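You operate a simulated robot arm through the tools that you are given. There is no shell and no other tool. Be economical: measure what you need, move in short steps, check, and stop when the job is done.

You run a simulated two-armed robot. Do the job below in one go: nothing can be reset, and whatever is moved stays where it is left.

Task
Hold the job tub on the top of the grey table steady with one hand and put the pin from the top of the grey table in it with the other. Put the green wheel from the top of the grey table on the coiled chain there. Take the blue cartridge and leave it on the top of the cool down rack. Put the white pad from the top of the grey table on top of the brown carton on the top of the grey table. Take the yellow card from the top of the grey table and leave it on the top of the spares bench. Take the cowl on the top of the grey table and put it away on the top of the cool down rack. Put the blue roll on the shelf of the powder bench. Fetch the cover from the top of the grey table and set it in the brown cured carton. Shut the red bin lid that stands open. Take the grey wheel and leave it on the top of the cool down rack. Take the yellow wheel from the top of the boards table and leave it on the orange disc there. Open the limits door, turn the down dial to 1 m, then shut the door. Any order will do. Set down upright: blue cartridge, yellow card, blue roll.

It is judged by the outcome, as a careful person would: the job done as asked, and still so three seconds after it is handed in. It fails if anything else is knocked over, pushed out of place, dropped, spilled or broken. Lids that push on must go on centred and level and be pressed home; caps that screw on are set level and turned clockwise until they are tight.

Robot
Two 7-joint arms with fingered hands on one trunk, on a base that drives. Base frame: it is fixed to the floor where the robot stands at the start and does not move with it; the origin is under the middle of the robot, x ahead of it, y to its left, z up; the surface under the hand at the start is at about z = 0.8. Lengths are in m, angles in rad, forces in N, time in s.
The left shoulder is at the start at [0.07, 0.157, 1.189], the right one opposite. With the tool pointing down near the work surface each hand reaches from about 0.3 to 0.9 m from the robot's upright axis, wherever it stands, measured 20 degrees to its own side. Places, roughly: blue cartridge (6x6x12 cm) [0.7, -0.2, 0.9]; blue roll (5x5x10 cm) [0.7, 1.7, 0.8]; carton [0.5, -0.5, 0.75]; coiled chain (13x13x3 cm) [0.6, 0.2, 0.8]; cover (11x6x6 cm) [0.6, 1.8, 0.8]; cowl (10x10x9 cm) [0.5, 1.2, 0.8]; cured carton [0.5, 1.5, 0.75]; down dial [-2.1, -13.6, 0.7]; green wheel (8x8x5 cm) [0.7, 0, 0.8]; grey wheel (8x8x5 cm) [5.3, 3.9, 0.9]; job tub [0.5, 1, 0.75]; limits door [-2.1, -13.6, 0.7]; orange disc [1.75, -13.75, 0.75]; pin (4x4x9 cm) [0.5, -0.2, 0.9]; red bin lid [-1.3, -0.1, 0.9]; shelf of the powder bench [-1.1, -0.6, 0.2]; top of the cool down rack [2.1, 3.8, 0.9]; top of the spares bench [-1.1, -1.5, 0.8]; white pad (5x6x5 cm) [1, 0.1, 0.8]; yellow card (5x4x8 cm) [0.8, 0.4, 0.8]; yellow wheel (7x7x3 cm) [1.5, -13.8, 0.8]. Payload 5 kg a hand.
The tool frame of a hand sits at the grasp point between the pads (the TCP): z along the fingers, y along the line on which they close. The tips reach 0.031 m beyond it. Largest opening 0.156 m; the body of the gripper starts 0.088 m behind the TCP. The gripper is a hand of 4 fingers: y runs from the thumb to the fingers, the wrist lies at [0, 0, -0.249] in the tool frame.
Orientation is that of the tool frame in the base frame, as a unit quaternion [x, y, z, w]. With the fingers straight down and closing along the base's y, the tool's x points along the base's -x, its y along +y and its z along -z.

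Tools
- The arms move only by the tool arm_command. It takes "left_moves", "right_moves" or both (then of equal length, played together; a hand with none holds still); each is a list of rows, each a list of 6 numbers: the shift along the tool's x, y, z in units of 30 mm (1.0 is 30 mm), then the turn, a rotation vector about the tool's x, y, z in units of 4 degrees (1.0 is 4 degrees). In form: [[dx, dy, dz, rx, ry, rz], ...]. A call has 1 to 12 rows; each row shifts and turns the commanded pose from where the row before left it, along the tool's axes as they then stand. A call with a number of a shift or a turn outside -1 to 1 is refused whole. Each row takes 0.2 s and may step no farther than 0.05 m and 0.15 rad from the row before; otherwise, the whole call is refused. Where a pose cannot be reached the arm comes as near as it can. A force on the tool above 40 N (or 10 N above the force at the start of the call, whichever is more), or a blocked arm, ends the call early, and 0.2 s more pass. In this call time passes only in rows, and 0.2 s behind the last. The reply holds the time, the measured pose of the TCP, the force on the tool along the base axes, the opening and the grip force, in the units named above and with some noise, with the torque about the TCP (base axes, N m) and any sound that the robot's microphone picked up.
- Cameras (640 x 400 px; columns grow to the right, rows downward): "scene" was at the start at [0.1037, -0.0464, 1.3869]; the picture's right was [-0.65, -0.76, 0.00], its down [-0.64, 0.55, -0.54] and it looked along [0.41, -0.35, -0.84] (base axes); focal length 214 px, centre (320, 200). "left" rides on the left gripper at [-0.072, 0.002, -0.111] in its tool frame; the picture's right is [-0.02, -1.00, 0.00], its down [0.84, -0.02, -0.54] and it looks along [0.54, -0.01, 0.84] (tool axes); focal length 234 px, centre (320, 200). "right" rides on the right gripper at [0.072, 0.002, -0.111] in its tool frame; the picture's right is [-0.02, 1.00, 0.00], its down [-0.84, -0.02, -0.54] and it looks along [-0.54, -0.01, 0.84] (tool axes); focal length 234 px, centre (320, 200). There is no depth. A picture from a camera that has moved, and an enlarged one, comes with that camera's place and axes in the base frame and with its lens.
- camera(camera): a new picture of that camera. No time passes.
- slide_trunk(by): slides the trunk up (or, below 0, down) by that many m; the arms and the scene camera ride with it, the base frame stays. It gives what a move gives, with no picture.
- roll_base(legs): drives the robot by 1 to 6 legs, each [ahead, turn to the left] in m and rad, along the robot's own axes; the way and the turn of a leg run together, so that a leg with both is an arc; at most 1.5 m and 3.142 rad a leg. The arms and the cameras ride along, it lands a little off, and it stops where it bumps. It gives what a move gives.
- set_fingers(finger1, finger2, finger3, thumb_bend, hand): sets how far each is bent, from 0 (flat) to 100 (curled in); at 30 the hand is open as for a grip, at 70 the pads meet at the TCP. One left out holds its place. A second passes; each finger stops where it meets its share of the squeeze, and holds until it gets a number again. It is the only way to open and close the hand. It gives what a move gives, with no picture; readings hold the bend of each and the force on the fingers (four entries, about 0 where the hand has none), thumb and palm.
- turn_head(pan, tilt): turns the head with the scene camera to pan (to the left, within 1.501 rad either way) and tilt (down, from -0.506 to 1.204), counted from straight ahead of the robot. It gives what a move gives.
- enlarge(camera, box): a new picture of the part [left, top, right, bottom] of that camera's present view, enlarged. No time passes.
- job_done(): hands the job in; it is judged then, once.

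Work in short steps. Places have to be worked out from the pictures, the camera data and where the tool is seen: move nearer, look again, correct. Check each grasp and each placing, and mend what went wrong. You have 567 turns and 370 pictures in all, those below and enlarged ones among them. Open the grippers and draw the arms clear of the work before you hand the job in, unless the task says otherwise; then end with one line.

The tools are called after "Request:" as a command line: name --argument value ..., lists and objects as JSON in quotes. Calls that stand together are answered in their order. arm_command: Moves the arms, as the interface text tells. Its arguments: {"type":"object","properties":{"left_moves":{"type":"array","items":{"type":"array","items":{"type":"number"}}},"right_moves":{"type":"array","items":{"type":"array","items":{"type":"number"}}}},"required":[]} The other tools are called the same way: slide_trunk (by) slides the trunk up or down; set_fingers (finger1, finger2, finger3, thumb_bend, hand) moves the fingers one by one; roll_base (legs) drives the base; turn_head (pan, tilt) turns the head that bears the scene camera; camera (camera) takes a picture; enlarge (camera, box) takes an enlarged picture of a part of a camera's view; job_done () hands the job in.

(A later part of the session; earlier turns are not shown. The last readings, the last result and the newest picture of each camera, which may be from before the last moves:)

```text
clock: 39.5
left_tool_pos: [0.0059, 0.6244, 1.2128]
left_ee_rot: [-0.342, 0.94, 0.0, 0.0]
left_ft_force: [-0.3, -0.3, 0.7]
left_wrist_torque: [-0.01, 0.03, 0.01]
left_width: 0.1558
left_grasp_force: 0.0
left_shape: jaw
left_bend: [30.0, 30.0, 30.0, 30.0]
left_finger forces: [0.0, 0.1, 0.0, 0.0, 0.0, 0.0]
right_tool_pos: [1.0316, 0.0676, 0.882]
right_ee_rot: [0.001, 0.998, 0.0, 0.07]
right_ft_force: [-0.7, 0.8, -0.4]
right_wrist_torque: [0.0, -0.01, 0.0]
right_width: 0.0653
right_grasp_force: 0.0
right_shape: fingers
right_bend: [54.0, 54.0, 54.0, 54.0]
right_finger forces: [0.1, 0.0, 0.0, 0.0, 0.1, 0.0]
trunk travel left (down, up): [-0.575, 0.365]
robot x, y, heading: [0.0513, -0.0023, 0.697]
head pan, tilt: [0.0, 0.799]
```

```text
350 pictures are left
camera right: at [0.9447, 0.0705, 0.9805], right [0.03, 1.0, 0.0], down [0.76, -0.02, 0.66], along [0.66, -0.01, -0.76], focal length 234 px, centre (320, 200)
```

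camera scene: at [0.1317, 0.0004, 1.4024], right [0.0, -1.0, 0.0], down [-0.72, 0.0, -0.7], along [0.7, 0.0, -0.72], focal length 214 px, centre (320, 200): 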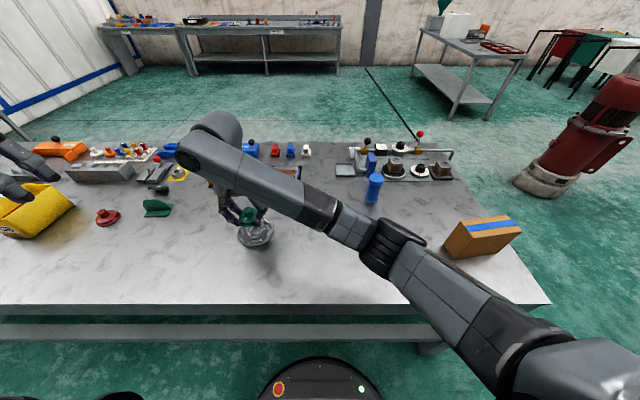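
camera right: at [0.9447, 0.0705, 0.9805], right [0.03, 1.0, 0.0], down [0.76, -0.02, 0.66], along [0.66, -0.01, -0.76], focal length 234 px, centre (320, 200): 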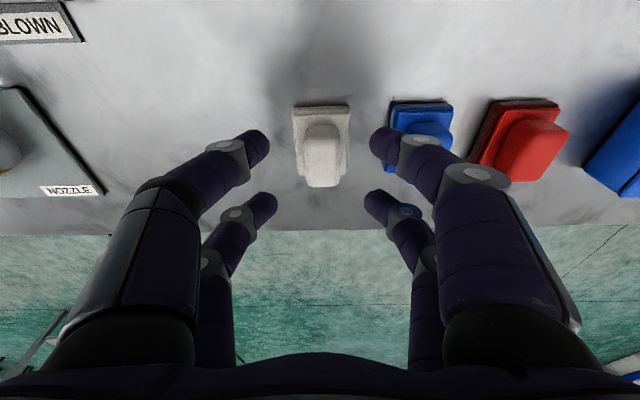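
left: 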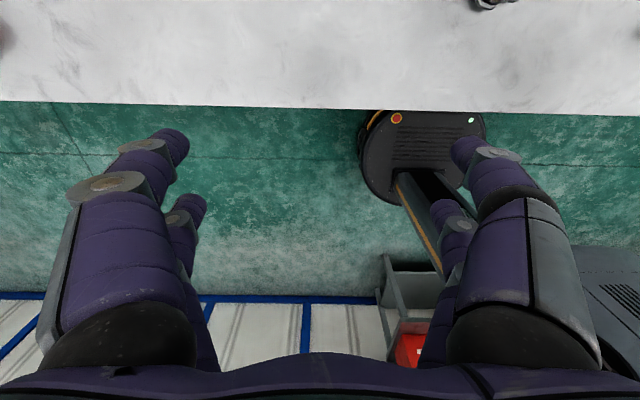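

Aligned. I descend to z≈0.846 and close.

Request:
arm_command --right_moves '[[0.08, 0, 0.6, 0, 0, 0], [0.08, 0, 0.6, 0, 0, 0]]'

Request:
set_fingers --hand "right" --finger1 63 --finger2 63 --finger3 63 --thumb_bend 63

Request:
camera --camera "right"

```text
clock: 40.1
left_tool_pos: [0.0051, 0.6244, 1.2127]
left_ee_rot: [-0.341, 0.94, 0.0, 0.0]
left_ft_force: [0.1, 0.7, 0.7]
left_wrist_torque: [-0.01, 0.0, 0.0]
left_width: 0.156
left_grasp_force: 0.0
left_shape: jaw
left_bend: [30.0, 30.0, 30.0, 30.0]
left_finger forces: [0.0, 0.0, 0.1, 0.0, 0.0, 0.1]
right_tool_pos: [1.0321, 0.0676, 0.8449]
right_ee_rot: [0.001, 0.998, 0.0, 0.069]
right_ft_force: [0.6, -0.7, -0.1]
right_wrist_torque: [0.0, 0.01, 0.05]
right_width: 0.0654
right_grasp_force: 0.0
right_shape: fingers
right_bend: [54.0, 54.0, 54.0, 54.0]
right_finger forces: [0.1, 0.0, 0.0, 0.1, 0.0, 0.0]
trunk travel left (down, up): [-0.575, 0.365]
robot x, y, heading: [0.0487, -0.0026, 0.699]
head pan, tilt: [0.0, 0.799]
```

```text
clock: 41.1
left_tool_pos: [0.0043, 0.6234, 1.212]
left_ee_rot: [-0.342, 0.94, -0.001, 0.0]
left_ft_force: [0.1, -0.3, -0.6]
left_wrist_torque: [0.01, -0.02, 0.0]
left_width: 0.1559
left_grasp_force: 0.1
left_shape: jaw
left_bend: [30.0, 30.0, 30.0, 30.0]
left_finger forces: [0.0, 0.0, 0.1, 0.0, 0.0, 0.0]
right_tool_pos: [1.0312, 0.0681, 0.8459]
right_ee_rot: [0.0, 0.998, 0.0, 0.07]
right_ft_force: [0.2, -0.1, 4.3]
right_wrist_torque: [0.05, -0.04, -0.01]
right_width: 0.0417
right_grasp_force: 4.7
right_shape: fingers
right_bend: [60.0, 62.0, 63.0, 61.0]
right_finger forces: [3.1, 1.7, 0.4, 0.1, 3.6, 0.0]
trunk travel left (down, up): [-0.575, 0.365]
robot x, y, heading: [0.0467, 0.0004, 0.695]
head pan, tilt: [0.0, 0.799]
```

```text
349 pictures are left
camera right: at [0.9444, 0.0708, 0.945], right [0.02, 1.0, 0.0], down [0.75, -0.02, 0.66], along [0.66, -0.01, -0.75], focal length 234 px, centre (320, 200)
```

right: 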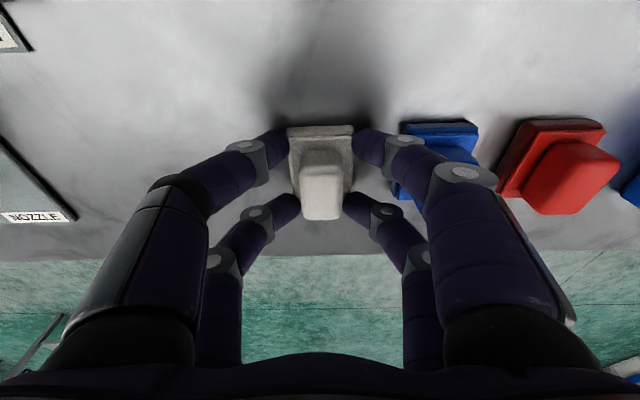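

Contact made; I squeeze a bit more and lift.

Request:
set_fingers --hand "right" --finger1 68 --finger2 68 --finger3 68 --thumb_bend 68

Request:
arm_command --right_moves '[[-0.14, 0, -0.9, 0, 0, 0], [-0.14, 0, -0.9, 0, 0, 0], [-0.14, 0, -0.9, 0, 0, 0], [-0.14, 0, -0.9, 0, 0, 0]]'

Request:
camera --camera "right"

```text
clock: 42.1
left_tool_pos: [0.0039, 0.6233, 1.2127]
left_ee_rot: [-0.342, 0.94, -0.001, 0.0]
left_ft_force: [-1.2, 0.9, -0.5]
left_wrist_torque: [0.0, -0.03, 0.01]
left_width: 0.1559
left_grasp_force: 0.0
left_shape: jaw
left_bend: [30.0, 30.0, 30.0, 30.0]
left_finger forces: [0.1, 0.0, 0.0, 0.0, 0.0, 0.0]
right_tool_pos: [1.0315, 0.0684, 0.8466]
right_ee_rot: [0.001, 0.998, 0.0, 0.07]
right_ft_force: [2.9, -0.6, 5.7]
right_wrist_torque: [0.09, -0.12, 0.03]
right_width: 0.0391
right_grasp_force: 15.8
right_shape: fingers
right_bend: [60.0, 64.0, 65.0, 64.0]
right_finger forces: [7.1, 10.5, 4.5, 0.1, 9.0, 0.1]
trunk travel left (down, up): [-0.575, 0.365]
robot x, y, heading: [0.0504, -0.0027, 0.695]
head pan, tilt: [0.0, 0.799]
```

```text
clock: 43.1
left_tool_pos: [0.0033, 0.6234, 1.2112]
left_ee_rot: [-0.341, 0.94, 0.0, 0.0]
left_ft_force: [-0.2, -0.7, -0.1]
left_wrist_torque: [-0.01, -0.02, 0.02]
left_width: 0.1559
left_grasp_force: 0.2
left_shape: jaw
left_bend: [30.0, 30.0, 30.0, 30.0]
left_finger forces: [0.0, 0.1, 0.1, 0.0, 0.1, 0.0]
right_tool_pos: [1.0314, 0.0671, 0.956]
right_ee_rot: [0.001, 0.998, 0.0, 0.07]
right_ft_force: [0.0, -0.3, 0.3]
right_wrist_torque: [-0.02, -0.02, -0.01]
right_width: 0.039
right_grasp_force: 11.3
right_shape: fingers
right_bend: [60.0, 64.0, 65.0, 64.0]
right_finger forces: [7.2, 4.8, 3.7, 0.0, 8.3, 0.0]
trunk travel left (down, up): [-0.575, 0.365]
robot x, y, heading: [0.0513, -0.0023, 0.695]
head pan, tilt: [0.0, 0.799]
```

```text
348 pictures are left
camera right: at [0.9452, 0.0701, 1.0543], right [0.02, 1.0, 0.0], down [0.75, -0.02, 0.66], along [0.66, -0.01, -0.75], focal length 234 px, centre (320, 200)
```

right: 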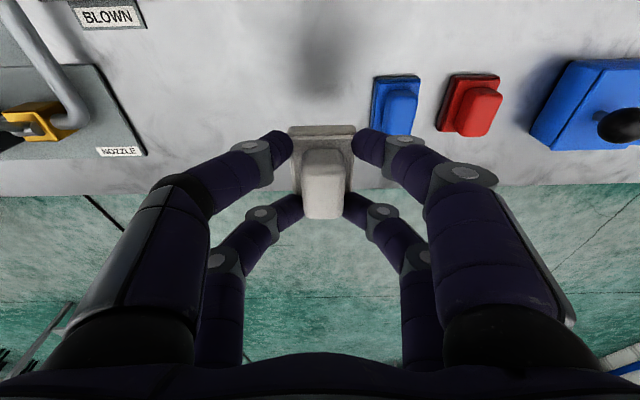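

Pad held. I retract and raise, then turn the base back.

Request:
arm_command --right_moves '[[0.877, 0.278, -0.35, 0, 0, 0], [0.877, 0.278, -0.35, 0, 0, 0], [0.877, 0.278, -0.35, 0, 0, 0], [0.877, 0.278, -0.35, 0, 0, 0], [0.877, 0.278, -0.35, 0, 0, 0], [0.877, 0.278, -0.35, 0, 0, 0], [0.877, 0.278, -0.35, 0, 0, 0], [0.877, 0.278, -0.35, 0, 0, 0], [0.877, 0.278, -0.35, 0, 0, 0], [0.877, 0.278, -0.35, 0, 0, 0], [0.877, 0.278, -0.35, 0, 1, 0], [0.877, 0.278, -0.35, 0, 1, 0]]'

Request:
roll_base --legs '[[0, -0.7]]'

Request:
turn_head --pan -0.5 --tilt 0.9

Request:
camera --camera "scene"

Request:
camera --camera "right"

```text
clock: 45.7
left_tool_pos: [0.0038, 0.6239, 1.2128]
left_ee_rot: [-0.342, 0.94, 0.0, 0.0]
left_ft_force: [-0.8, 0.2, 0.1]
left_wrist_torque: [0.02, -0.05, 0.02]
left_width: 0.1562
left_grasp_force: 0.0
left_shape: jaw
left_bend: [30.0, 30.0, 30.0, 30.0]
left_finger forces: [0.1, 0.0, 0.0, 0.0, 0.1, 0.0]
right_tool_pos: [0.7017, 0.1677, 1.0382]
right_ee_rot: [0.002, 1.0, 0.0, 0.0]
right_ft_force: [0.0, 0.3, -0.3]
right_wrist_torque: [-0.01, 0.01, 0.03]
right_width: 0.0387
right_grasp_force: 10.4
right_shape: fingers
right_bend: [60.0, 64.0, 65.0, 64.0]
right_finger forces: [7.1, 3.9, 3.1, 0.0, 8.1, 0.1]
trunk travel left (down, up): [-0.575, 0.365]
robot x, y, heading: [0.0468, -0.0008, 0.698]
head pan, tilt: [0.0, 0.799]
```

```text
clock: 48.0
left_tool_pos: [0.4201, 0.5039, 1.2116]
left_ee_rot: [0.004, 1.0, 0.0, 0.0]
left_ft_force: [-0.6, 0.1, -0.4]
left_wrist_torque: [0.01, 0.0, 0.02]
left_width: 0.1558
left_grasp_force: 0.0
left_shape: jaw
left_bend: [30.0, 30.0, 30.0, 30.0]
left_finger forces: [0.1, 0.0, 0.1, 0.0, 0.0, 0.1]
right_tool_pos: [0.6552, -0.2963, 1.0376]
right_ee_rot: [0.346, 0.938, 0.0, 0.0]
right_ft_force: [0.4, 0.3, 0.0]
right_wrist_torque: [0.01, 0.0, 0.0]
right_width: 0.0386
right_grasp_force: 11.2
right_shape: fingers
right_bend: [60.0, 64.0, 65.0, 64.0]
right_finger forces: [7.0, 3.8, 3.0, 0.0, 8.0, 0.1]
trunk travel left (down, up): [-0.575, 0.365]
robot x, y, heading: [0.0488, 0.0033, -0.01]
head pan, tilt: [0.0, 0.799]
```

```text
clock: 48.9
left_tool_pos: [0.4202, 0.5037, 1.213]
left_ee_rot: [0.005, 1.0, 0.0, 0.0]
left_ft_force: [-0.1, 0.4, 0.1]
left_wrist_torque: [-0.01, 0.03, 0.01]
left_width: 0.1557
left_grasp_force: 0.0
left_shape: jaw
left_bend: [30.0, 30.0, 30.0, 30.0]
left_finger forces: [0.0, 0.1, 0.0, 0.0, 0.0, 0.1]
right_tool_pos: [0.6553, -0.2963, 1.0378]
right_ee_rot: [0.345, 0.938, 0.0, 0.0]
right_ft_force: [-0.1, -0.1, 0.0]
right_wrist_torque: [0.01, 0.02, 0.0]
right_width: 0.0388
right_grasp_force: 11.0
right_shape: fingers
right_bend: [60.0, 64.0, 65.0, 64.0]
right_finger forces: [7.1, 3.8, 3.1, 0.1, 8.0, 0.0]
trunk travel left (down, up): [-0.575, 0.365]
robot x, y, heading: [0.0478, -0.0012, -0.011]
head pan, tilt: [-0.499, 0.901]
```

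```text
347 pictures are left
camera scene: at [0.1663, -0.0385, 1.3945], right [-0.49, -0.87, 0.0], down [-0.68, 0.38, -0.62], along [0.54, -0.3, -0.78], focal length 214 px, centre (320, 200)
```

scene: 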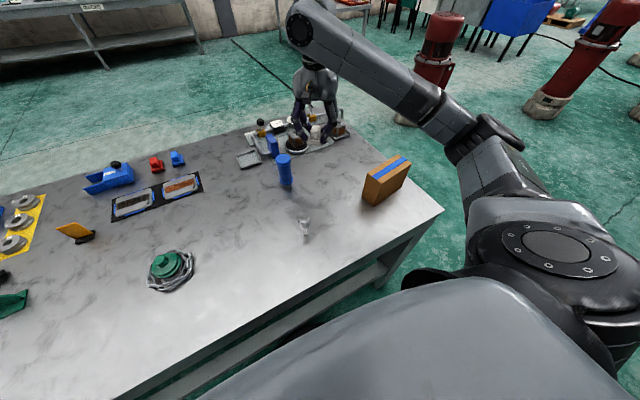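

```text
346 pictures are left
camera right: at [0.6016, -0.2477, 1.1479], right [0.67, 0.74, 0.0], down [0.62, -0.56, 0.54], along [0.41, -0.36, -0.84], focal length 234 px, centre (320, 200)
```

right: 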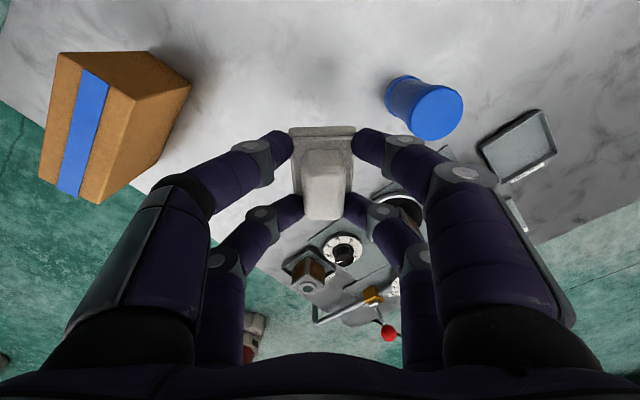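

I zoom in on the carton to measure its top.

Request:
enlarge --camera "scene" --box '[320, 130, 448, 210]'

Request:
enlarge --camera "right" --box '[0, 20, 256, 220]'

```text
5.00 times, centred on (384, 170) of scene
camera zoom: at [0.1663, -0.0385, 1.3945], right [-0.49, -0.87, 0.0], down [-0.68, 0.38, -0.62], along [0.54, -0.3, -0.78], focal length 1072 px, centre (0, 350)
```

zoom: 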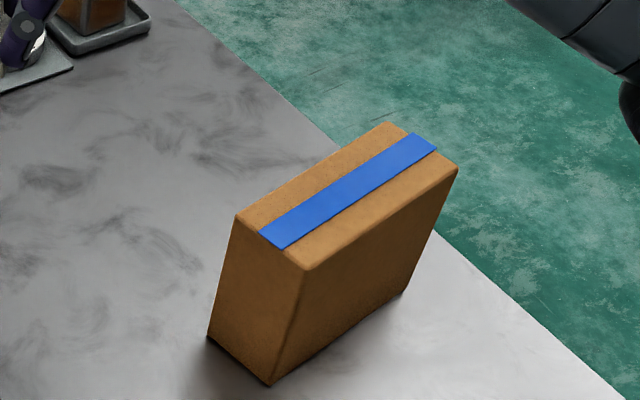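

```text
2.00 times, centred on (128, 120) of right
camera zoom: at [0.6016, -0.2477, 1.1479], right [0.67, 0.74, 0.0], down [0.62, -0.56, 0.54], along [0.41, -0.36, -0.84], focal length 468 px, centre (704, 360)
```

zoom: 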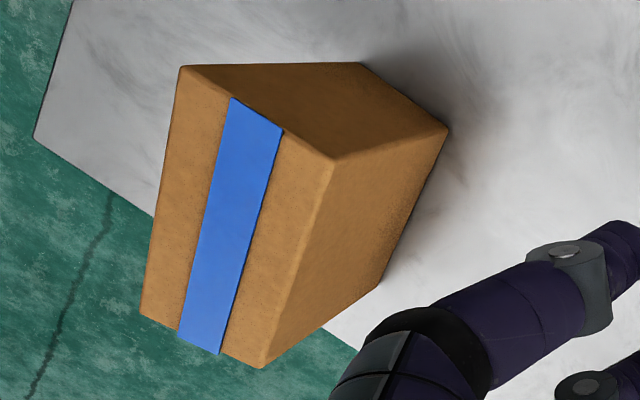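

The carton's top is about 15×6 cm at z≈0.917, centre (0.501,-0.479), long axis yawed ~10° from y. I yaw the hand +50° and restore the 8° tilt the pad was gripped with so it sits level.

Request:
arm_command --right_moves '[[0, 0, 0, 0, 0, -1], [0, 0, 0, 0, 0, -1], [0, 0, 0, 0, 0, -1], [0, 0, 0, 0, 0, -1], [0, 0, 0, 0, 0, -1], [0, 0, 0, 0, 0, -1], [0, 0, 0, 0, 0, -1], [0, 0, 0, 0, 0, -1], [0, 0, 0, 0, 0, -1], [0, 0, 0, 0, 0, -1], [0, 0, 0, 0, 0, -1], [0, 0, 0, 0, 0, -1]]'

Request:
arm_command --right_moves '[[0, 0, 0, 0, 0, -0.7], [0, 0, 0, 0, -1, 0], [0, 0, 0, 0, -1, 0]]'

Request:
camera --camera "right"

```text
clock: 51.5
left_tool_pos: [0.4203, 0.5033, 1.2134]
left_ee_rot: [0.005, 1.0, 0.0, 0.0]
left_ft_force: [0.0, -0.3, 0.1]
left_wrist_torque: [0.0, 0.01, 0.0]
left_width: 0.1558
left_grasp_force: 0.1
left_shape: jaw
left_bend: [30.0, 30.0, 30.0, 30.0]
left_finger forces: [0.1, 0.0, 0.1, 0.0, 0.1, 0.1]
right_tool_pos: [0.6564, -0.2974, 1.037]
right_ee_rot: [-0.066, 0.998, 0.0, 0.0]
right_ft_force: [0.3, 0.0, 0.0]
right_wrist_torque: [-0.01, 0.0, 0.0]
right_width: 0.0386
right_grasp_force: 11.1
right_shape: fingers
right_bend: [60.0, 64.0, 65.0, 64.0]
right_finger forces: [7.0, 3.7, 3.1, 0.0, 8.0, 0.1]
trunk travel left (down, up): [-0.575, 0.365]
robot x, y, heading: [0.0465, 0.0011, -0.002]
head pan, tilt: [-0.499, 0.901]
```

```text
clock: 52.3
left_tool_pos: [0.4195, 0.5032, 1.2123]
left_ee_rot: [0.004, 1.0, 0.001, 0.0]
left_ft_force: [-0.2, 0.1, -0.7]
left_wrist_torque: [0.01, -0.02, 0.03]
left_width: 0.1556
left_grasp_force: 0.0
left_shape: jaw
left_bend: [30.0, 30.0, 30.0, 30.0]
left_finger forces: [0.0, 0.0, 0.0, 0.0, 0.1, 0.0]
right_tool_pos: [0.6543, -0.2967, 1.0378]
right_ee_rot: [-0.09, 0.993, 0.006, 0.071]
right_ft_force: [0.2, 0.0, -1.1]
right_wrist_torque: [0.03, -0.01, 0.0]
right_width: 0.0387
right_grasp_force: 10.5
right_shape: fingers
right_bend: [60.0, 64.0, 65.0, 64.0]
right_finger forces: [7.0, 3.7, 3.2, 0.0, 8.0, 0.0]
trunk travel left (down, up): [-0.575, 0.365]
robot x, y, heading: [0.0477, -0.0029, -0.007]
head pan, tilt: [-0.499, 0.901]
```

```text
343 pictures are left
camera right: at [0.5689, -0.3102, 1.1367], right [-0.16, 0.99, 0.0], down [0.75, 0.11, 0.66], along [0.65, 0.1, -0.75], focal length 234 px, centre (320, 200)
```

right: 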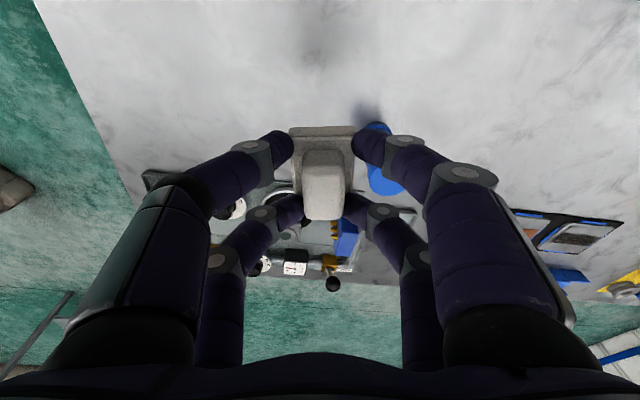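

I move the pad above the carton centre.

Request:
arm_command --right_moves '[[0.886, -0.724, 0.01, 0, 0, 0], [0.886, -0.724, 0.01, 0, 0, 0], [0.886, -0.724, 0.01, 0, 0, 0], [0.886, -0.724, 0.01, 0, 0, 0], [0.886, -0.724, 0.01, 0, 0, 0], [0.886, -0.724, 0.01, 0, 0, 0], [0.886, -0.724, 0.01, 0, 0, 0]]'

Request:
camera --camera "right"

Request:
camera --camera "scene"

```text
clock: 53.9
left_tool_pos: [0.4184, 0.5033, 1.213]
left_ee_rot: [0.005, 1.0, 0.0, 0.001]
left_ft_force: [-0.7, -0.4, -0.4]
left_wrist_torque: [0.01, -0.02, 0.01]
left_width: 0.156
left_grasp_force: 0.0
left_shape: jaw
left_bend: [30.0, 30.0, 30.0, 30.0]
left_finger forces: [0.1, 0.1, 0.0, 0.1, 0.0, 0.0]
right_tool_pos: [0.4999, -0.4789, 1.0101]
right_ee_rot: [-0.09, 0.994, 0.006, 0.07]
right_ft_force: [0.2, 0.0, 0.2]
right_wrist_torque: [0.01, -0.01, -0.04]
right_width: 0.0387
right_grasp_force: 10.4
right_shape: fingers
right_bend: [60.0, 64.0, 65.0, 64.0]
right_finger forces: [7.1, 3.8, 3.1, 0.0, 8.0, 0.1]
trunk travel left (down, up): [-0.575, 0.365]
robot x, y, heading: [0.049, -0.0009, -0.01]
head pan, tilt: [-0.499, 0.901]
```

```text
342 pictures are left
camera right: at [0.415, -0.4921, 1.1087], right [-0.16, 0.99, 0.0], down [0.74, 0.11, 0.66], along [0.65, 0.11, -0.75], focal length 234 px, centre (320, 200)
```

right: 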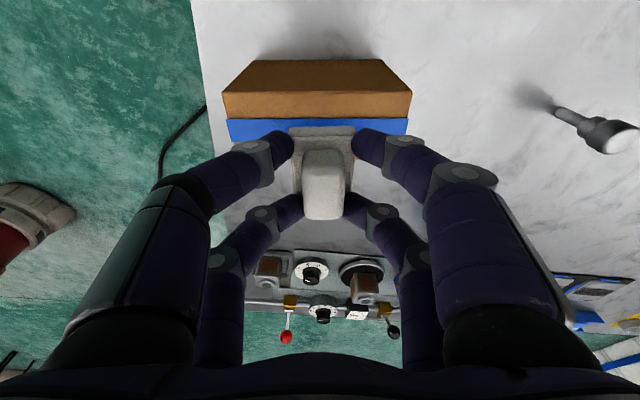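

```text
341 pictures are left
camera scene: at [0.1648, -0.0392, 1.3946], right [-0.49, -0.87, 0.0], down [-0.68, 0.38, -0.62], along [0.54, -0.3, -0.78], focal length 214 px, centre (320, 200)
```

scene: 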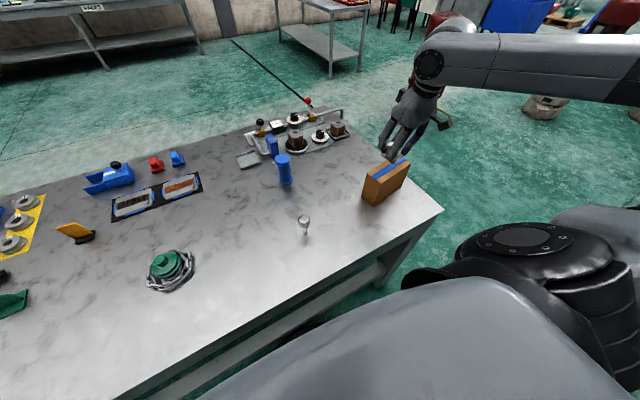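

Well aligned. I lower to just above contact.

Request:
arm_command --right_moves '[[0.1, 0, 0.7, 0, 0, 0], [0.08, 0, 0.6, 0, 0, 0], [0.014, 0, 0.1, 0, 0, 0]]'

Request:
arm_command --right_moves '[[0.014, 0, 0.1, 0, 0, 0], [0.014, 0, 0.1, 0, 0, 0]]'

Request:
camera --camera "right"

```text
clock: 54.7
left_tool_pos: [0.4203, 0.5041, 1.2117]
left_ee_rot: [0.004, 1.0, 0.0, 0.001]
left_ft_force: [0.2, -0.1, 0.1]
left_wrist_torque: [-0.02, 0.01, -0.04]
left_width: 0.1558
left_grasp_force: 0.1
left_shape: jaw
left_bend: [30.0, 30.0, 30.0, 30.0]
left_finger forces: [0.0, 0.0, 0.0, 0.0, 0.1, 0.0]
right_tool_pos: [0.5013, -0.4789, 0.9679]
right_ee_rot: [-0.089, 0.994, 0.006, 0.069]
right_ft_force: [0.1, -1.3, 0.6]
right_wrist_torque: [0.02, 0.03, 0.02]
right_width: 0.0386
right_grasp_force: 11.4
right_shape: fingers
right_bend: [60.0, 64.0, 65.0, 64.0]
right_finger forces: [7.5, 3.7, 3.1, 0.0, 9.0, 0.1]
trunk travel left (down, up): [-0.575, 0.365]
robot x, y, heading: [0.0503, 0.0014, -0.007]
head pan, tilt: [-0.499, 0.901]
```

```text
clock: 55.3
left_tool_pos: [0.4188, 0.5054, 1.2131]
left_ee_rot: [0.004, 1.0, -0.001, 0.001]
left_ft_force: [0.7, -0.8, 0.7]
left_wrist_torque: [0.01, 0.01, -0.01]
left_width: 0.156
left_grasp_force: 0.0
left_shape: jaw
left_bend: [30.0, 30.0, 30.0, 30.0]
left_finger forces: [0.0, 0.0, 0.0, 0.0, 0.0, 0.0]
right_tool_pos: [0.5021, -0.4797, 0.9657]
right_ee_rot: [-0.089, 0.993, 0.003, 0.074]
right_ft_force: [-0.6, 0.6, 31.5]
right_wrist_torque: [0.22, -0.03, 0.06]
right_width: 0.0385
right_grasp_force: 26.5
right_shape: fingers
right_bend: [60.0, 63.0, 65.0, 64.0]
right_finger forces: [13.7, 15.4, 9.3, 0.0, 15.1, 0.0]
trunk travel left (down, up): [-0.575, 0.365]
robot x, y, heading: [0.0496, -0.0014, -0.012]
head pan, tilt: [-0.499, 0.901]
```

```text
340 pictures are left
camera right: at [0.4148, -0.491, 1.0638], right [-0.15, 0.99, 0.0], down [0.74, 0.12, 0.66], along [0.65, 0.1, -0.75], focal length 234 px, centre (320, 200)
```

right: 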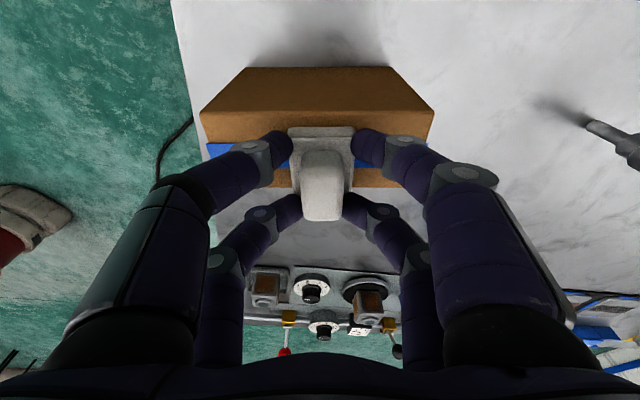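

Pressing 31 N; I back off 4 mm and release.

Request:
arm_command --right_moves '[[-0.02, 0, -0.15, 0, 0, 0]]'

Request:
set_fingers --hand "right" --finger1 50 --finger2 50 --finger3 50 --thumb_bend 50

Request:
arm_command --right_moves '[[-0.1, 0, -0.8, 0, 0, 0], [-0.1, 0, -0.8, 0, 0, 0], [-0.1, 0, -0.8, 0, 0, 0], [-0.1, 0, -0.8, 0, 0, 0]]'

Request:
camera --camera "right"

```text
clock: 55.7
left_tool_pos: [0.42, 0.5043, 1.211]
left_ee_rot: [0.006, 1.0, 0.0, 0.0]
left_ft_force: [-0.2, -0.4, -0.4]
left_wrist_torque: [0.0, 0.01, -0.03]
left_width: 0.156
left_grasp_force: 0.1
left_shape: jaw
left_bend: [30.0, 30.0, 30.0, 30.0]
left_finger forces: [0.0, 0.0, 0.1, 0.0, 0.0, 0.0]
right_tool_pos: [0.5012, -0.4778, 0.9655]
right_ee_rot: [-0.089, 0.994, 0.007, 0.07]
right_ft_force: [6.0, -2.8, 16.7]
right_wrist_torque: [-0.05, -0.22, -0.01]
right_width: 0.0386
right_grasp_force: 20.6
right_shape: fingers
right_bend: [60.0, 64.0, 64.0, 64.0]
right_finger forces: [9.8, 9.0, 9.4, 0.0, 12.9, 0.1]
trunk travel left (down, up): [-0.575, 0.365]
robot x, y, heading: [0.0491, -0.002, -0.008]
head pan, tilt: [-0.499, 0.901]
```

```text
clock: 56.7
left_tool_pos: [0.4193, 0.5026, 1.2128]
left_ee_rot: [0.005, 1.0, 0.001, 0.0]
left_ft_force: [0.1, 0.1, 0.2]
left_wrist_torque: [-0.02, -0.03, -0.01]
left_width: 0.1556
left_grasp_force: 0.1
left_shape: jaw
left_bend: [30.0, 30.0, 30.0, 30.0]
left_finger forces: [0.1, 0.0, 0.0, 0.0, 0.1, 0.0]
right_tool_pos: [0.5012, -0.479, 0.9652]
right_ee_rot: [-0.089, 0.994, 0.007, 0.069]
right_ft_force: [-0.8, 0.0, -1.3]
right_wrist_torque: [-0.03, 0.02, 0.01]
right_width: 0.0803
right_grasp_force: 0.1
right_shape: fingers
right_bend: [50.0, 50.0, 50.0, 50.0]
right_finger forces: [0.0, 0.1, 0.0, 0.0, 0.0, 0.0]
trunk travel left (down, up): [-0.575, 0.365]
robot x, y, heading: [0.0515, -0.0031, -0.011]
head pan, tilt: [-0.499, 0.901]
```

```text
clock: 57.7
left_tool_pos: [0.4191, 0.5032, 1.2122]
left_ee_rot: [0.005, 1.0, 0.0, -0.001]
left_ft_force: [-0.6, 0.0, 0.8]
left_wrist_torque: [0.02, -0.04, -0.02]
left_width: 0.156
left_grasp_force: 0.0
left_shape: jaw
left_bend: [30.0, 30.0, 30.0, 30.0]
left_finger forces: [0.0, 0.0, 0.0, 0.1, 0.0, 0.0]
right_tool_pos: [0.5, -0.4776, 1.0635]
right_ee_rot: [-0.09, 0.993, 0.008, 0.07]
right_ft_force: [0.0, -0.1, 0.1]
right_wrist_torque: [0.02, 0.0, 0.01]
right_width: 0.0804
right_grasp_force: 0.0
right_shape: fingers
right_bend: [50.0, 50.0, 50.0, 50.0]
right_finger forces: [0.0, 0.0, 0.0, 0.1, 0.1, 0.0]
trunk travel left (down, up): [-0.575, 0.365]
robot x, y, heading: [0.0492, -0.0018, -0.012]
head pan, tilt: [-0.499, 0.901]
```

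```text
339 pictures are left
camera right: at [0.4141, -0.4921, 1.1616], right [-0.15, 0.99, 0.0], down [0.75, 0.11, 0.66], along [0.65, 0.1, -0.75], focal length 234 px, centre (320, 200)
```

right: 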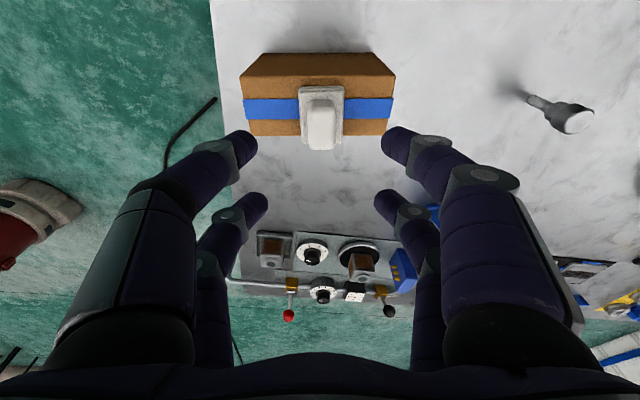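

The pad rests centred on the carton. Next is the pin near (0.48,-0.165); I level the hand and move above it.

Request:
arm_command --right_moves '[[0, 0, 0, 0, 1, 0], [0, 0, 0, 0, 1, 0], [0, 0, 0, 0, 0, 1], [0, 0, 0, 0, 0, 1], [0, 0, 0, 0, 0, 0.6]]'

Request:
arm_command --right_moves '[[0.06, 0.95, 0, 0, 0, 0], [0.06, 0.95, 0, 0, 0, 0], [0.06, 0.95, 0, 0, 0, 0], [0.06, 0.95, 0, 0, 0, 0], [0.06, 0.95, 0, 0, 0, 0], [0.06, 0.95, 0, 0, 0, 0], [0.06, 0.95, 0, 0, 0, 0], [0.06, 0.95, 0, 0, 0, 0], [0.06, 0.95, 0, 0, 0, 0], [0.06, 0.95, 0, 0, 0, 0], [0.06, 0.95, 0, 0, 0, 0]]'

Request:
camera --camera "right"

Request:
enlarge --camera "scene" --box '[256, 180, 352, 240]'

```text
clock: 58.9
left_tool_pos: [0.4205, 0.5037, 1.2127]
left_ee_rot: [0.005, 1.0, 0.0, 0.0]
left_ft_force: [0.0, 0.6, 0.4]
left_wrist_torque: [-0.01, -0.01, 0.0]
left_width: 0.1558
left_grasp_force: 0.0
left_shape: jaw
left_bend: [30.0, 30.0, 30.0, 30.0]
left_finger forces: [0.0, 0.0, 0.0, 0.1, 0.0, 0.1]
right_tool_pos: [0.4997, -0.4794, 1.062]
right_ee_rot: [0.001, 1.0, 0.0, 0.0]
right_ft_force: [0.0, 0.4, 0.2]
right_wrist_torque: [0.03, -0.05, 0.0]
right_width: 0.0805
right_grasp_force: 0.0
right_shape: fingers
right_bend: [50.0, 50.0, 50.0, 50.0]
right_finger forces: [0.0, 0.1, 0.1, 0.0, 0.1, 0.0]
trunk travel left (down, up): [-0.575, 0.365]
robot x, y, heading: [0.049, -0.0035, -0.007]
head pan, tilt: [-0.499, 0.901]
```

```text
clock: 61.3
left_tool_pos: [0.4198, 0.5041, 1.2117]
left_ee_rot: [0.004, 1.0, 0.0, 0.0]
left_ft_force: [0.6, -0.4, -0.2]
left_wrist_torque: [0.0, 0.0, 0.0]
left_width: 0.1561
left_grasp_force: 0.0
left_shape: jaw
left_bend: [30.0, 30.0, 30.0, 30.0]
left_finger forces: [0.0, 0.0, 0.0, 0.0, 0.0, 0.0]
right_tool_pos: [0.482, -0.1639, 1.0627]
right_ee_rot: [0.002, 1.0, 0.0, 0.0]
right_ft_force: [0.2, -0.1, 0.2]
right_wrist_torque: [0.01, 0.02, 0.01]
right_width: 0.0804
right_grasp_force: 0.2
right_shape: fingers
right_bend: [50.0, 50.0, 50.0, 50.0]
right_finger forces: [0.0, 0.1, 0.1, 0.0, 0.0, 0.1]
trunk travel left (down, up): [-0.575, 0.365]
robot x, y, heading: [0.0484, 0.0025, -0.011]
head pan, tilt: [-0.499, 0.901]
```

```text
338 pictures are left
camera right: at [0.4097, -0.1617, 1.1721], right [0.03, 1.0, 0.0], down [0.84, -0.02, 0.54], along [0.54, -0.02, -0.84], focal length 234 px, centre (320, 200)
```

right: 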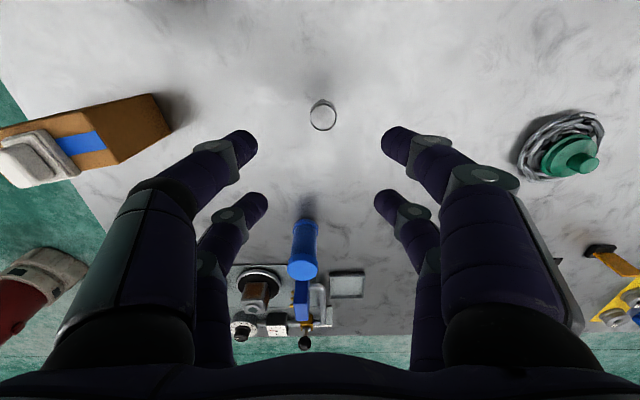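

```text
6.67 times, centred on (304, 210) of scene
camera zoom: at [0.1667, -0.0375, 1.3945], right [-0.49, -0.87, 0.0], down [-0.68, 0.38, -0.62], along [0.54, -0.3, -0.78], focal length 1430 px, centre (427, 133)
```

zoom: 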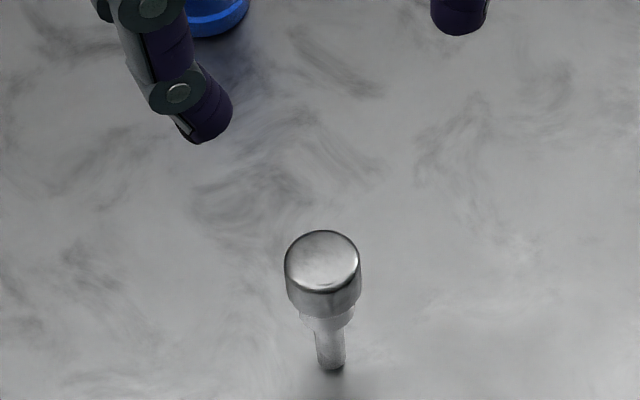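

The pin stands on a thin stem with a 4 cm head on top at (0.476,-0.161). I descend around the head.

Request:
arm_command --right_moves '[[0.1, 0.05, 1, 0, 0, 0], [0.1, 0.05, 1, 0, 0, 0], [0, 0, 1, 0, 0, 0], [0, 0, 1, 0, 0, 0]]'

Request:
camera --camera "right"

```text
clock: 62.3
left_tool_pos: [0.4215, 0.5036, 1.2111]
left_ee_rot: [0.005, 1.0, -0.001, -0.001]
left_ft_force: [0.2, 0.6, -0.4]
left_wrist_torque: [-0.06, 0.03, 0.01]
left_width: 0.1559
left_grasp_force: 0.1
left_shape: jaw
left_bend: [30.0, 30.0, 30.0, 30.0]
left_finger forces: [0.1, 0.0, 0.0, 0.0, 0.0, 0.1]
right_tool_pos: [0.4888, -0.1351, 0.9423]
right_ee_rot: [0.001, 1.0, 0.0, 0.0]
right_ft_force: [0.3, -0.6, 0.0]
right_wrist_torque: [0.0, 0.02, 0.03]
right_width: 0.0804
right_grasp_force: 0.0
right_shape: fingers
right_bend: [50.0, 50.0, 50.0, 50.0]
right_finger forces: [0.1, 0.0, 0.0, 0.0, 0.0, 0.1]
right hand out of reach, approached as far as the arm can: row 4
trunk travel left (down, up): [-0.575, 0.365]
robot x, y, heading: [0.0486, 0.0002, -0.009]
head pan, tilt: [-0.499, 0.901]
```

```text
336 pictures are left
camera right: at [0.4159, -0.1318, 1.0526], right [0.03, 1.0, 0.0], down [0.84, -0.02, 0.54], along [0.54, -0.02, -0.84], focal length 234 px, centre (320, 200)
```

right: 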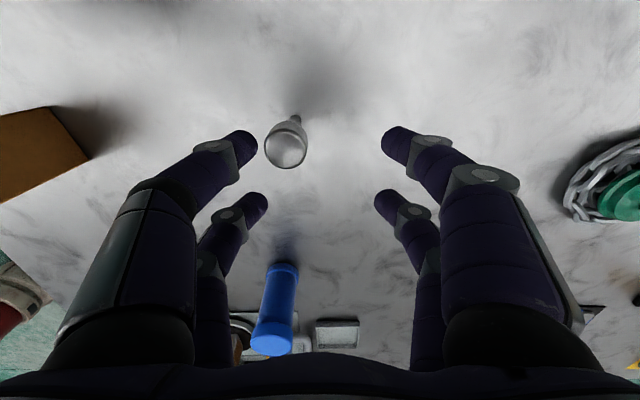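

Too close to the robot's axis for the arm. I raise the hand and back the base by 0.12 m.

Request:
arm_command --right_moves '[[0, -0.2, -1, 0, 0, 0], [0, -0.2, -1, 0, 0, 0]]'

Request:
roll_base --legs '[[-0.13, 0]]'

Request:
arm_command --right_moves '[[-0.6, -0.2, 0, 0, 0, 0], [-0.6, -0.2, 0, 0, 0, 0], [-0.6, -0.2, 0, 0, 0, 0], [-0.6, 0, 0, 0, 0, 0], [-0.6, 0, 0, 0, 0, 0], [-0.6, 0, 0, 0, 0, 0]]'

Request:
camera --camera "right"

```text
clock: 62.9
left_tool_pos: [0.4206, 0.504, 1.2116]
left_ee_rot: [0.004, 1.0, -0.001, 0.0]
left_ft_force: [-0.3, 0.8, 0.6]
left_wrist_torque: [-0.01, -0.02, 0.02]
left_width: 0.1559
left_grasp_force: 0.0
left_shape: jaw
left_bend: [30.0, 30.0, 30.0, 30.0]
left_finger forces: [0.1, 0.1, 0.0, 0.0, 0.0, 0.0]
right_tool_pos: [0.4867, -0.1456, 1.0021]
right_ee_rot: [0.0, 1.0, 0.001, 0.0]
right_ft_force: [0.9, 0.3, -0.7]
right_wrist_torque: [0.01, 0.02, 0.01]
right_width: 0.0807
right_grasp_force: 0.1
right_shape: fingers
right_bend: [50.0, 50.0, 50.0, 50.0]
right_finger forces: [0.0, 0.0, 0.0, 0.0, 0.0, 0.1]
trunk travel left (down, up): [-0.575, 0.365]
robot x, y, heading: [0.0492, -0.0031, -0.01]
head pan, tilt: [-0.499, 0.901]
```

```text
clock: 64.2
left_tool_pos: [0.29, 0.5045, 1.2133]
left_ee_rot: [0.005, 1.0, 0.0, 0.0]
left_ft_force: [-0.4, 0.4, -0.9]
left_wrist_torque: [-0.03, -0.04, -0.02]
left_width: 0.1559
left_grasp_force: 0.2
left_shape: jaw
left_bend: [30.0, 30.0, 30.0, 30.0]
left_finger forces: [0.0, 0.1, 0.0, 0.1, 0.0, 0.1]
right_tool_pos: [0.3571, -0.1452, 1.002]
right_ee_rot: [0.001, 1.0, 0.0, 0.0]
right_ft_force: [-0.4, -0.6, 0.2]
right_wrist_torque: [0.01, -0.01, -0.01]
right_width: 0.0807
right_grasp_force: 0.2
right_shape: fingers
right_bend: [50.0, 50.0, 50.0, 50.0]
right_finger forces: [0.1, 0.0, 0.0, 0.1, 0.0, 0.0]
trunk travel left (down, up): [-0.575, 0.365]
robot x, y, heading: [-0.0834, 0.0019, -0.012]
head pan, tilt: [-0.499, 0.901]
```

```text
clock: 65.6
left_tool_pos: [0.2907, 0.505, 1.2115]
left_ee_rot: [0.005, 1.0, 0.0, -0.001]
left_ft_force: [-0.6, 0.2, -0.2]
left_wrist_torque: [-0.01, 0.0, -0.03]
left_width: 0.1557
left_grasp_force: 0.0
left_shape: jaw
left_bend: [30.0, 30.0, 30.0, 30.0]
left_finger forces: [0.0, 0.0, 0.1, 0.1, 0.0, 0.0]
right_tool_pos: [0.4645, -0.1641, 1.0022]
right_ee_rot: [0.001, 1.0, 0.0, 0.0]
right_ft_force: [0.5, 0.0, -0.2]
right_wrist_torque: [0.01, 0.0, 0.01]
right_width: 0.0806
right_grasp_force: 0.0
right_shape: fingers
right_bend: [50.0, 50.0, 50.0, 50.0]
right_finger forces: [0.0, 0.0, 0.0, 0.1, 0.1, 0.1]
trunk travel left (down, up): [-0.575, 0.365]
robot x, y, heading: [-0.0818, 0.0002, -0.01]
head pan, tilt: [-0.499, 0.901]
```

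```text
335 pictures are left
camera right: at [0.3931, -0.1616, 1.1122], right [0.03, 1.0, 0.0], down [0.84, -0.02, 0.54], along [0.54, -0.01, -0.84], focal length 234 px, centre (320, 200)
```

right: 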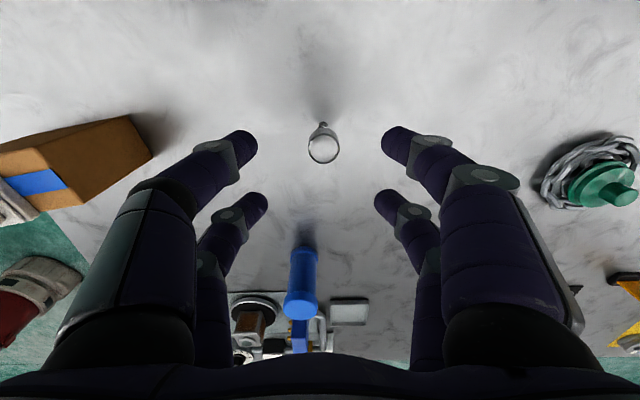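

Pin head at (0.477,-0.160). I shift 12 mm forward and descend to z≈0.877.

Request:
arm_command --right_moves '[[-0.2, 0.05, 1, 0, 0, 0], [-0.2, 0.05, 1, 0, 0, 0], [0, 0, 1, 0, 0, 0]]'

Request:
camera --camera "right"

```text
clock: 66.4
left_tool_pos: [0.2902, 0.5044, 1.2119]
left_ee_rot: [0.005, 1.0, 0.0, 0.0]
left_ft_force: [-0.1, -0.4, 1.2]
left_wrist_torque: [0.01, 0.03, -0.02]
left_width: 0.1562
left_grasp_force: 0.1
left_shape: jaw
left_bend: [30.0, 30.0, 30.0, 30.0]
left_finger forces: [0.1, 0.1, 0.0, 0.1, 0.1, 0.1]
right_tool_pos: [0.4767, -0.1625, 0.9126]
right_ee_rot: [0.002, 1.0, 0.0, 0.001]
right_ft_force: [-0.4, -1.0, -0.4]
right_wrist_torque: [0.04, 0.01, 0.01]
right_width: 0.0806
right_grasp_force: 0.0
right_shape: fingers
right_bend: [50.0, 50.0, 50.0, 50.0]
right_finger forces: [0.1, 0.0, 0.0, 0.0, 0.0, 0.1]
trunk travel left (down, up): [-0.575, 0.365]
robot x, y, heading: [-0.0806, 0.0019, -0.012]
head pan, tilt: [-0.499, 0.901]
```

```text
334 pictures are left
camera right: at [0.4039, -0.1588, 1.0224], right [0.03, 1.0, 0.0], down [0.84, -0.02, 0.55], along [0.55, -0.01, -0.84], focal length 234 px, centre (320, 200)
```

right: 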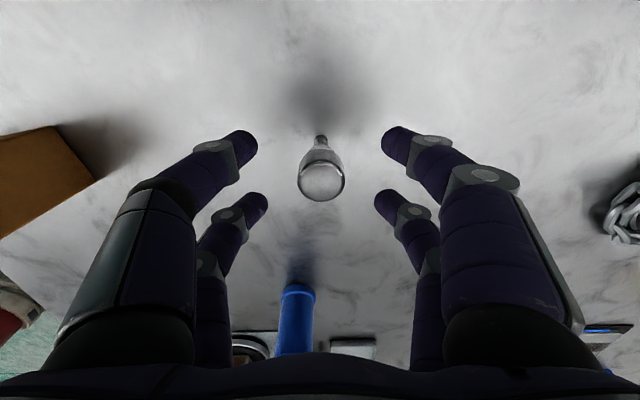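

Centred. I descend to 0.876 and close gently.

Request:
arm_command --right_moves '[[0.05, 0.05, 0.6, 0, 0, 0], [0.05, 0, 0.6, 0, 0, 0]]'

Request:
set_fingers --hand "right" --finger1 64 --finger2 64 --finger3 64 --thumb_bend 64

Request:
camera --camera "right"

```text
clock: 67.0
left_tool_pos: [0.2899, 0.5047, 1.2123]
left_ee_rot: [0.005, 1.0, 0.0, 0.0]
left_ft_force: [-0.1, -0.7, 0.5]
left_wrist_torque: [0.01, 0.02, -0.03]
left_width: 0.1561
left_grasp_force: 0.0
left_shape: jaw
left_bend: [30.0, 30.0, 30.0, 30.0]
left_finger forces: [0.0, 0.1, 0.0, 0.1, 0.1, 0.1]
right_tool_pos: [0.4735, -0.1597, 0.8751]
right_ee_rot: [0.002, 1.0, 0.0, 0.001]
right_ft_force: [0.5, 0.2, 0.3]
right_wrist_torque: [-0.01, 0.0, 0.0]
right_width: 0.0809
right_grasp_force: 0.0
right_shape: fingers
right_bend: [50.0, 50.0, 50.0, 50.0]
right_finger forces: [0.0, 0.1, 0.0, 0.1, 0.0, 0.0]
trunk travel left (down, up): [-0.575, 0.365]
robot x, y, heading: [-0.083, -0.0035, -0.014]
head pan, tilt: [-0.499, 0.901]
```

```text
clock: 68.0
left_tool_pos: [0.2905, 0.5024, 1.2116]
left_ee_rot: [0.004, 1.0, 0.001, 0.0]
left_ft_force: [0.6, -0.4, 0.5]
left_wrist_torque: [-0.01, 0.0, 0.01]
left_width: 0.1561
left_grasp_force: 0.0
left_shape: jaw
left_bend: [30.0, 30.0, 30.0, 30.0]
left_finger forces: [0.1, 0.1, 0.0, 0.1, 0.0, 0.1]
right_tool_pos: [0.4739, -0.1595, 0.8762]
right_ee_rot: [0.002, 1.0, -0.001, 0.0]
right_ft_force: [-0.4, 0.0, -1.0]
right_wrist_torque: [-0.01, 0.02, -0.01]
right_width: 0.0271
right_grasp_force: 0.2
right_shape: fingers
right_bend: [64.0, 64.0, 64.0, 64.0]
right_finger forces: [0.0, 0.1, 0.0, 0.0, 0.0, 0.0]
trunk travel left (down, up): [-0.575, 0.365]
robot x, y, heading: [-0.0849, 0.002, -0.01]
head pan, tilt: [-0.499, 0.901]
```

```text
333 pictures are left
camera right: at [0.401, -0.1571, 0.986], right [0.03, 1.0, 0.0], down [0.84, -0.02, 0.54], along [0.54, -0.01, -0.84], focal length 234 px, centre (320, 200)
```

right: 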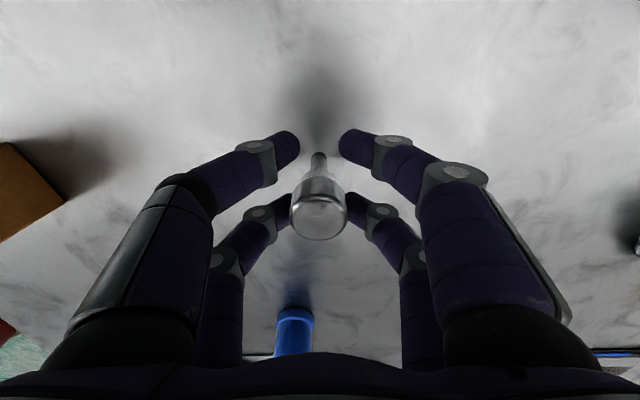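

No contact yet; I close further.

Request:
set_fingers --hand "right" --finger1 72 --finger2 72 --finger3 72 --thumb_bend 72

Request:
camera --camera "right"

```text
clock: 69.0
left_tool_pos: [0.2905, 0.5047, 1.2126]
left_ee_rot: [0.005, 1.0, 0.0, 0.0]
left_ft_force: [0.3, 0.3, -0.3]
left_wrist_torque: [-0.03, 0.0, -0.01]
left_width: 0.156
left_grasp_force: 0.0
left_shape: jaw
left_bend: [30.0, 30.0, 30.0, 30.0]
left_finger forces: [0.1, 0.1, 0.0, 0.0, 0.1, 0.0]
right_tool_pos: [0.4737, -0.1591, 0.8756]
right_ee_rot: [0.001, 1.0, 0.0, 0.0]
right_ft_force: [-1.2, -0.8, -0.2]
right_wrist_torque: [0.01, -0.03, 0.0]
right_width: 0.0012
right_grasp_force: 0.0
right_shape: fingers
right_bend: [71.0, 71.0, 71.0, 71.0]
right_finger forces: [0.0, 0.0, 0.0, 0.0, 0.0, 0.1]
trunk travel left (down, up): [-0.575, 0.365]
robot x, y, heading: [-0.0827, 0.0011, -0.011]
head pan, tilt: [-0.499, 0.901]
```

```text
332 pictures are left
camera right: at [0.401, -0.157, 0.9861], right [0.03, 1.0, 0.0], down [0.84, -0.02, 0.54], along [0.54, -0.01, -0.84], focal length 234 px, centre (320, 200)
```

right: 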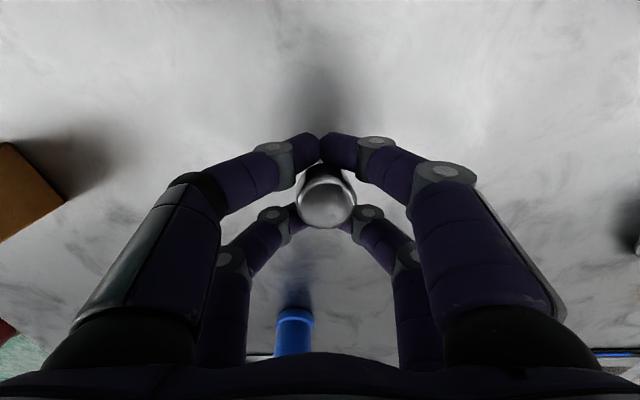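

Fingers closed around the thin stem between the two finger rows. I reopen and find which digits form one row, so I can pinch the head with a single opposed pair.

Request:
set_fingers --hand "right" --finger1 50 --finger2 50 --finger3 50 --thumb_bend 50

Request:
arm_command --right_moves '[[0, 0, -1, 0, 0, 0], [0, 0, -1, 0, 0, 0]]'

Request:
set_fingers --hand "right" --finger1 30 --finger2 65

Request:
camera --camera "right"

```text
clock: 70.0
left_tool_pos: [0.2893, 0.504, 1.2118]
left_ee_rot: [0.005, 1.0, 0.0, 0.0]
left_ft_force: [-0.3, 0.5, -0.3]
left_wrist_torque: [-0.03, -0.01, -0.01]
left_width: 0.1557
left_grasp_force: 0.0
left_shape: jaw
left_bend: [30.0, 30.0, 30.0, 30.0]
left_finger forces: [0.0, 0.1, 0.0, 0.1, 0.1, 0.0]
right_tool_pos: [0.474, -0.1596, 0.8766]
right_ee_rot: [0.002, 1.0, 0.001, 0.001]
right_ft_force: [0.4, 0.1, -0.3]
right_wrist_torque: [-0.01, 0.02, -0.04]
right_width: 0.0803
right_grasp_force: 0.0
right_shape: fingers
right_bend: [50.0, 50.0, 50.0, 50.0]
right_finger forces: [0.0, 0.0, 0.0, 0.1, 0.0, 0.0]
trunk travel left (down, up): [-0.575, 0.365]
robot x, y, heading: [-0.0772, 0.0043, -0.009]
head pan, tilt: [-0.499, 0.901]
```

```text
clock: 70.6
left_tool_pos: [0.2894, 0.5046, 1.2118]
left_ee_rot: [0.005, 1.0, -0.001, -0.001]
left_ft_force: [0.3, 0.2, -0.4]
left_wrist_torque: [0.0, 0.0, 0.02]
left_width: 0.156
left_grasp_force: 0.1
left_shape: jaw
left_bend: [30.0, 30.0, 30.0, 30.0]
left_finger forces: [0.0, 0.0, 0.0, 0.1, 0.1, 0.0]
right_tool_pos: [0.4725, -0.1594, 0.9369]
right_ee_rot: [0.001, 1.0, 0.0, 0.0]
right_ft_force: [-0.6, 0.3, -0.1]
right_wrist_torque: [0.01, 0.01, 0.0]
right_width: 0.0803
right_grasp_force: 0.0
right_shape: fingers
right_bend: [50.0, 50.0, 50.0, 50.0]
right_finger forces: [0.0, 0.0, 0.0, 0.0, 0.0, 0.1]
trunk travel left (down, up): [-0.575, 0.365]
robot x, y, heading: [-0.0814, -0.0018, -0.01]
head pan, tilt: [-0.499, 0.901]
```

```text
clock: 71.6
left_tool_pos: [0.2893, 0.5039, 1.213]
left_ee_rot: [0.005, 1.0, 0.0, 0.0]
left_ft_force: [0.2, 0.2, 0.5]
left_wrist_torque: [0.02, 0.0, 0.01]
left_width: 0.1559
left_grasp_force: 0.0
left_shape: jaw
left_bend: [30.0, 30.0, 30.0, 30.0]
left_finger forces: [0.0, 0.1, 0.1, 0.0, 0.0, 0.1]
right_tool_pos: [0.4737, -0.1605, 0.9365]
right_ee_rot: [0.001, 1.0, 0.0, 0.0]
right_ft_force: [-0.3, 0.2, -0.4]
right_wrist_torque: [0.02, -0.01, 0.02]
right_width: 0.1198
right_grasp_force: 0.0
right_shape: fingers
right_bend: [30.0, 65.0, 50.0, 50.0]
right_finger forces: [0.0, 0.0, 0.0, 0.1, 0.0, 0.0]
trunk travel left (down, up): [-0.575, 0.365]
robot x, y, heading: [-0.0785, 0.0005, -0.013]
head pan, tilt: [-0.499, 0.901]
```

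```text
331 pictures are left
camera right: at [0.4009, -0.1575, 1.046], right [0.03, 1.0, 0.0], down [0.84, -0.02, 0.54], along [0.54, -0.01, -0.84], focal length 234 px, centre (320, 200)
```

right: 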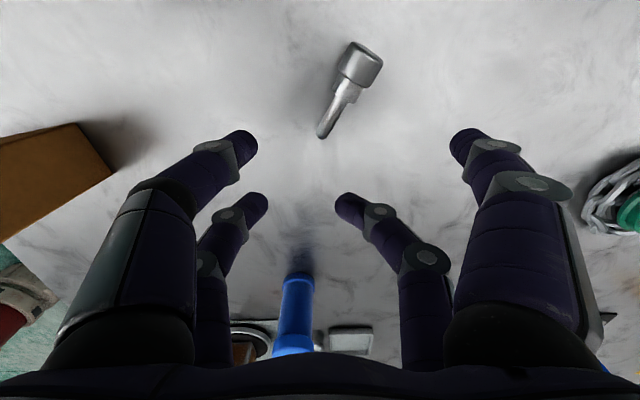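

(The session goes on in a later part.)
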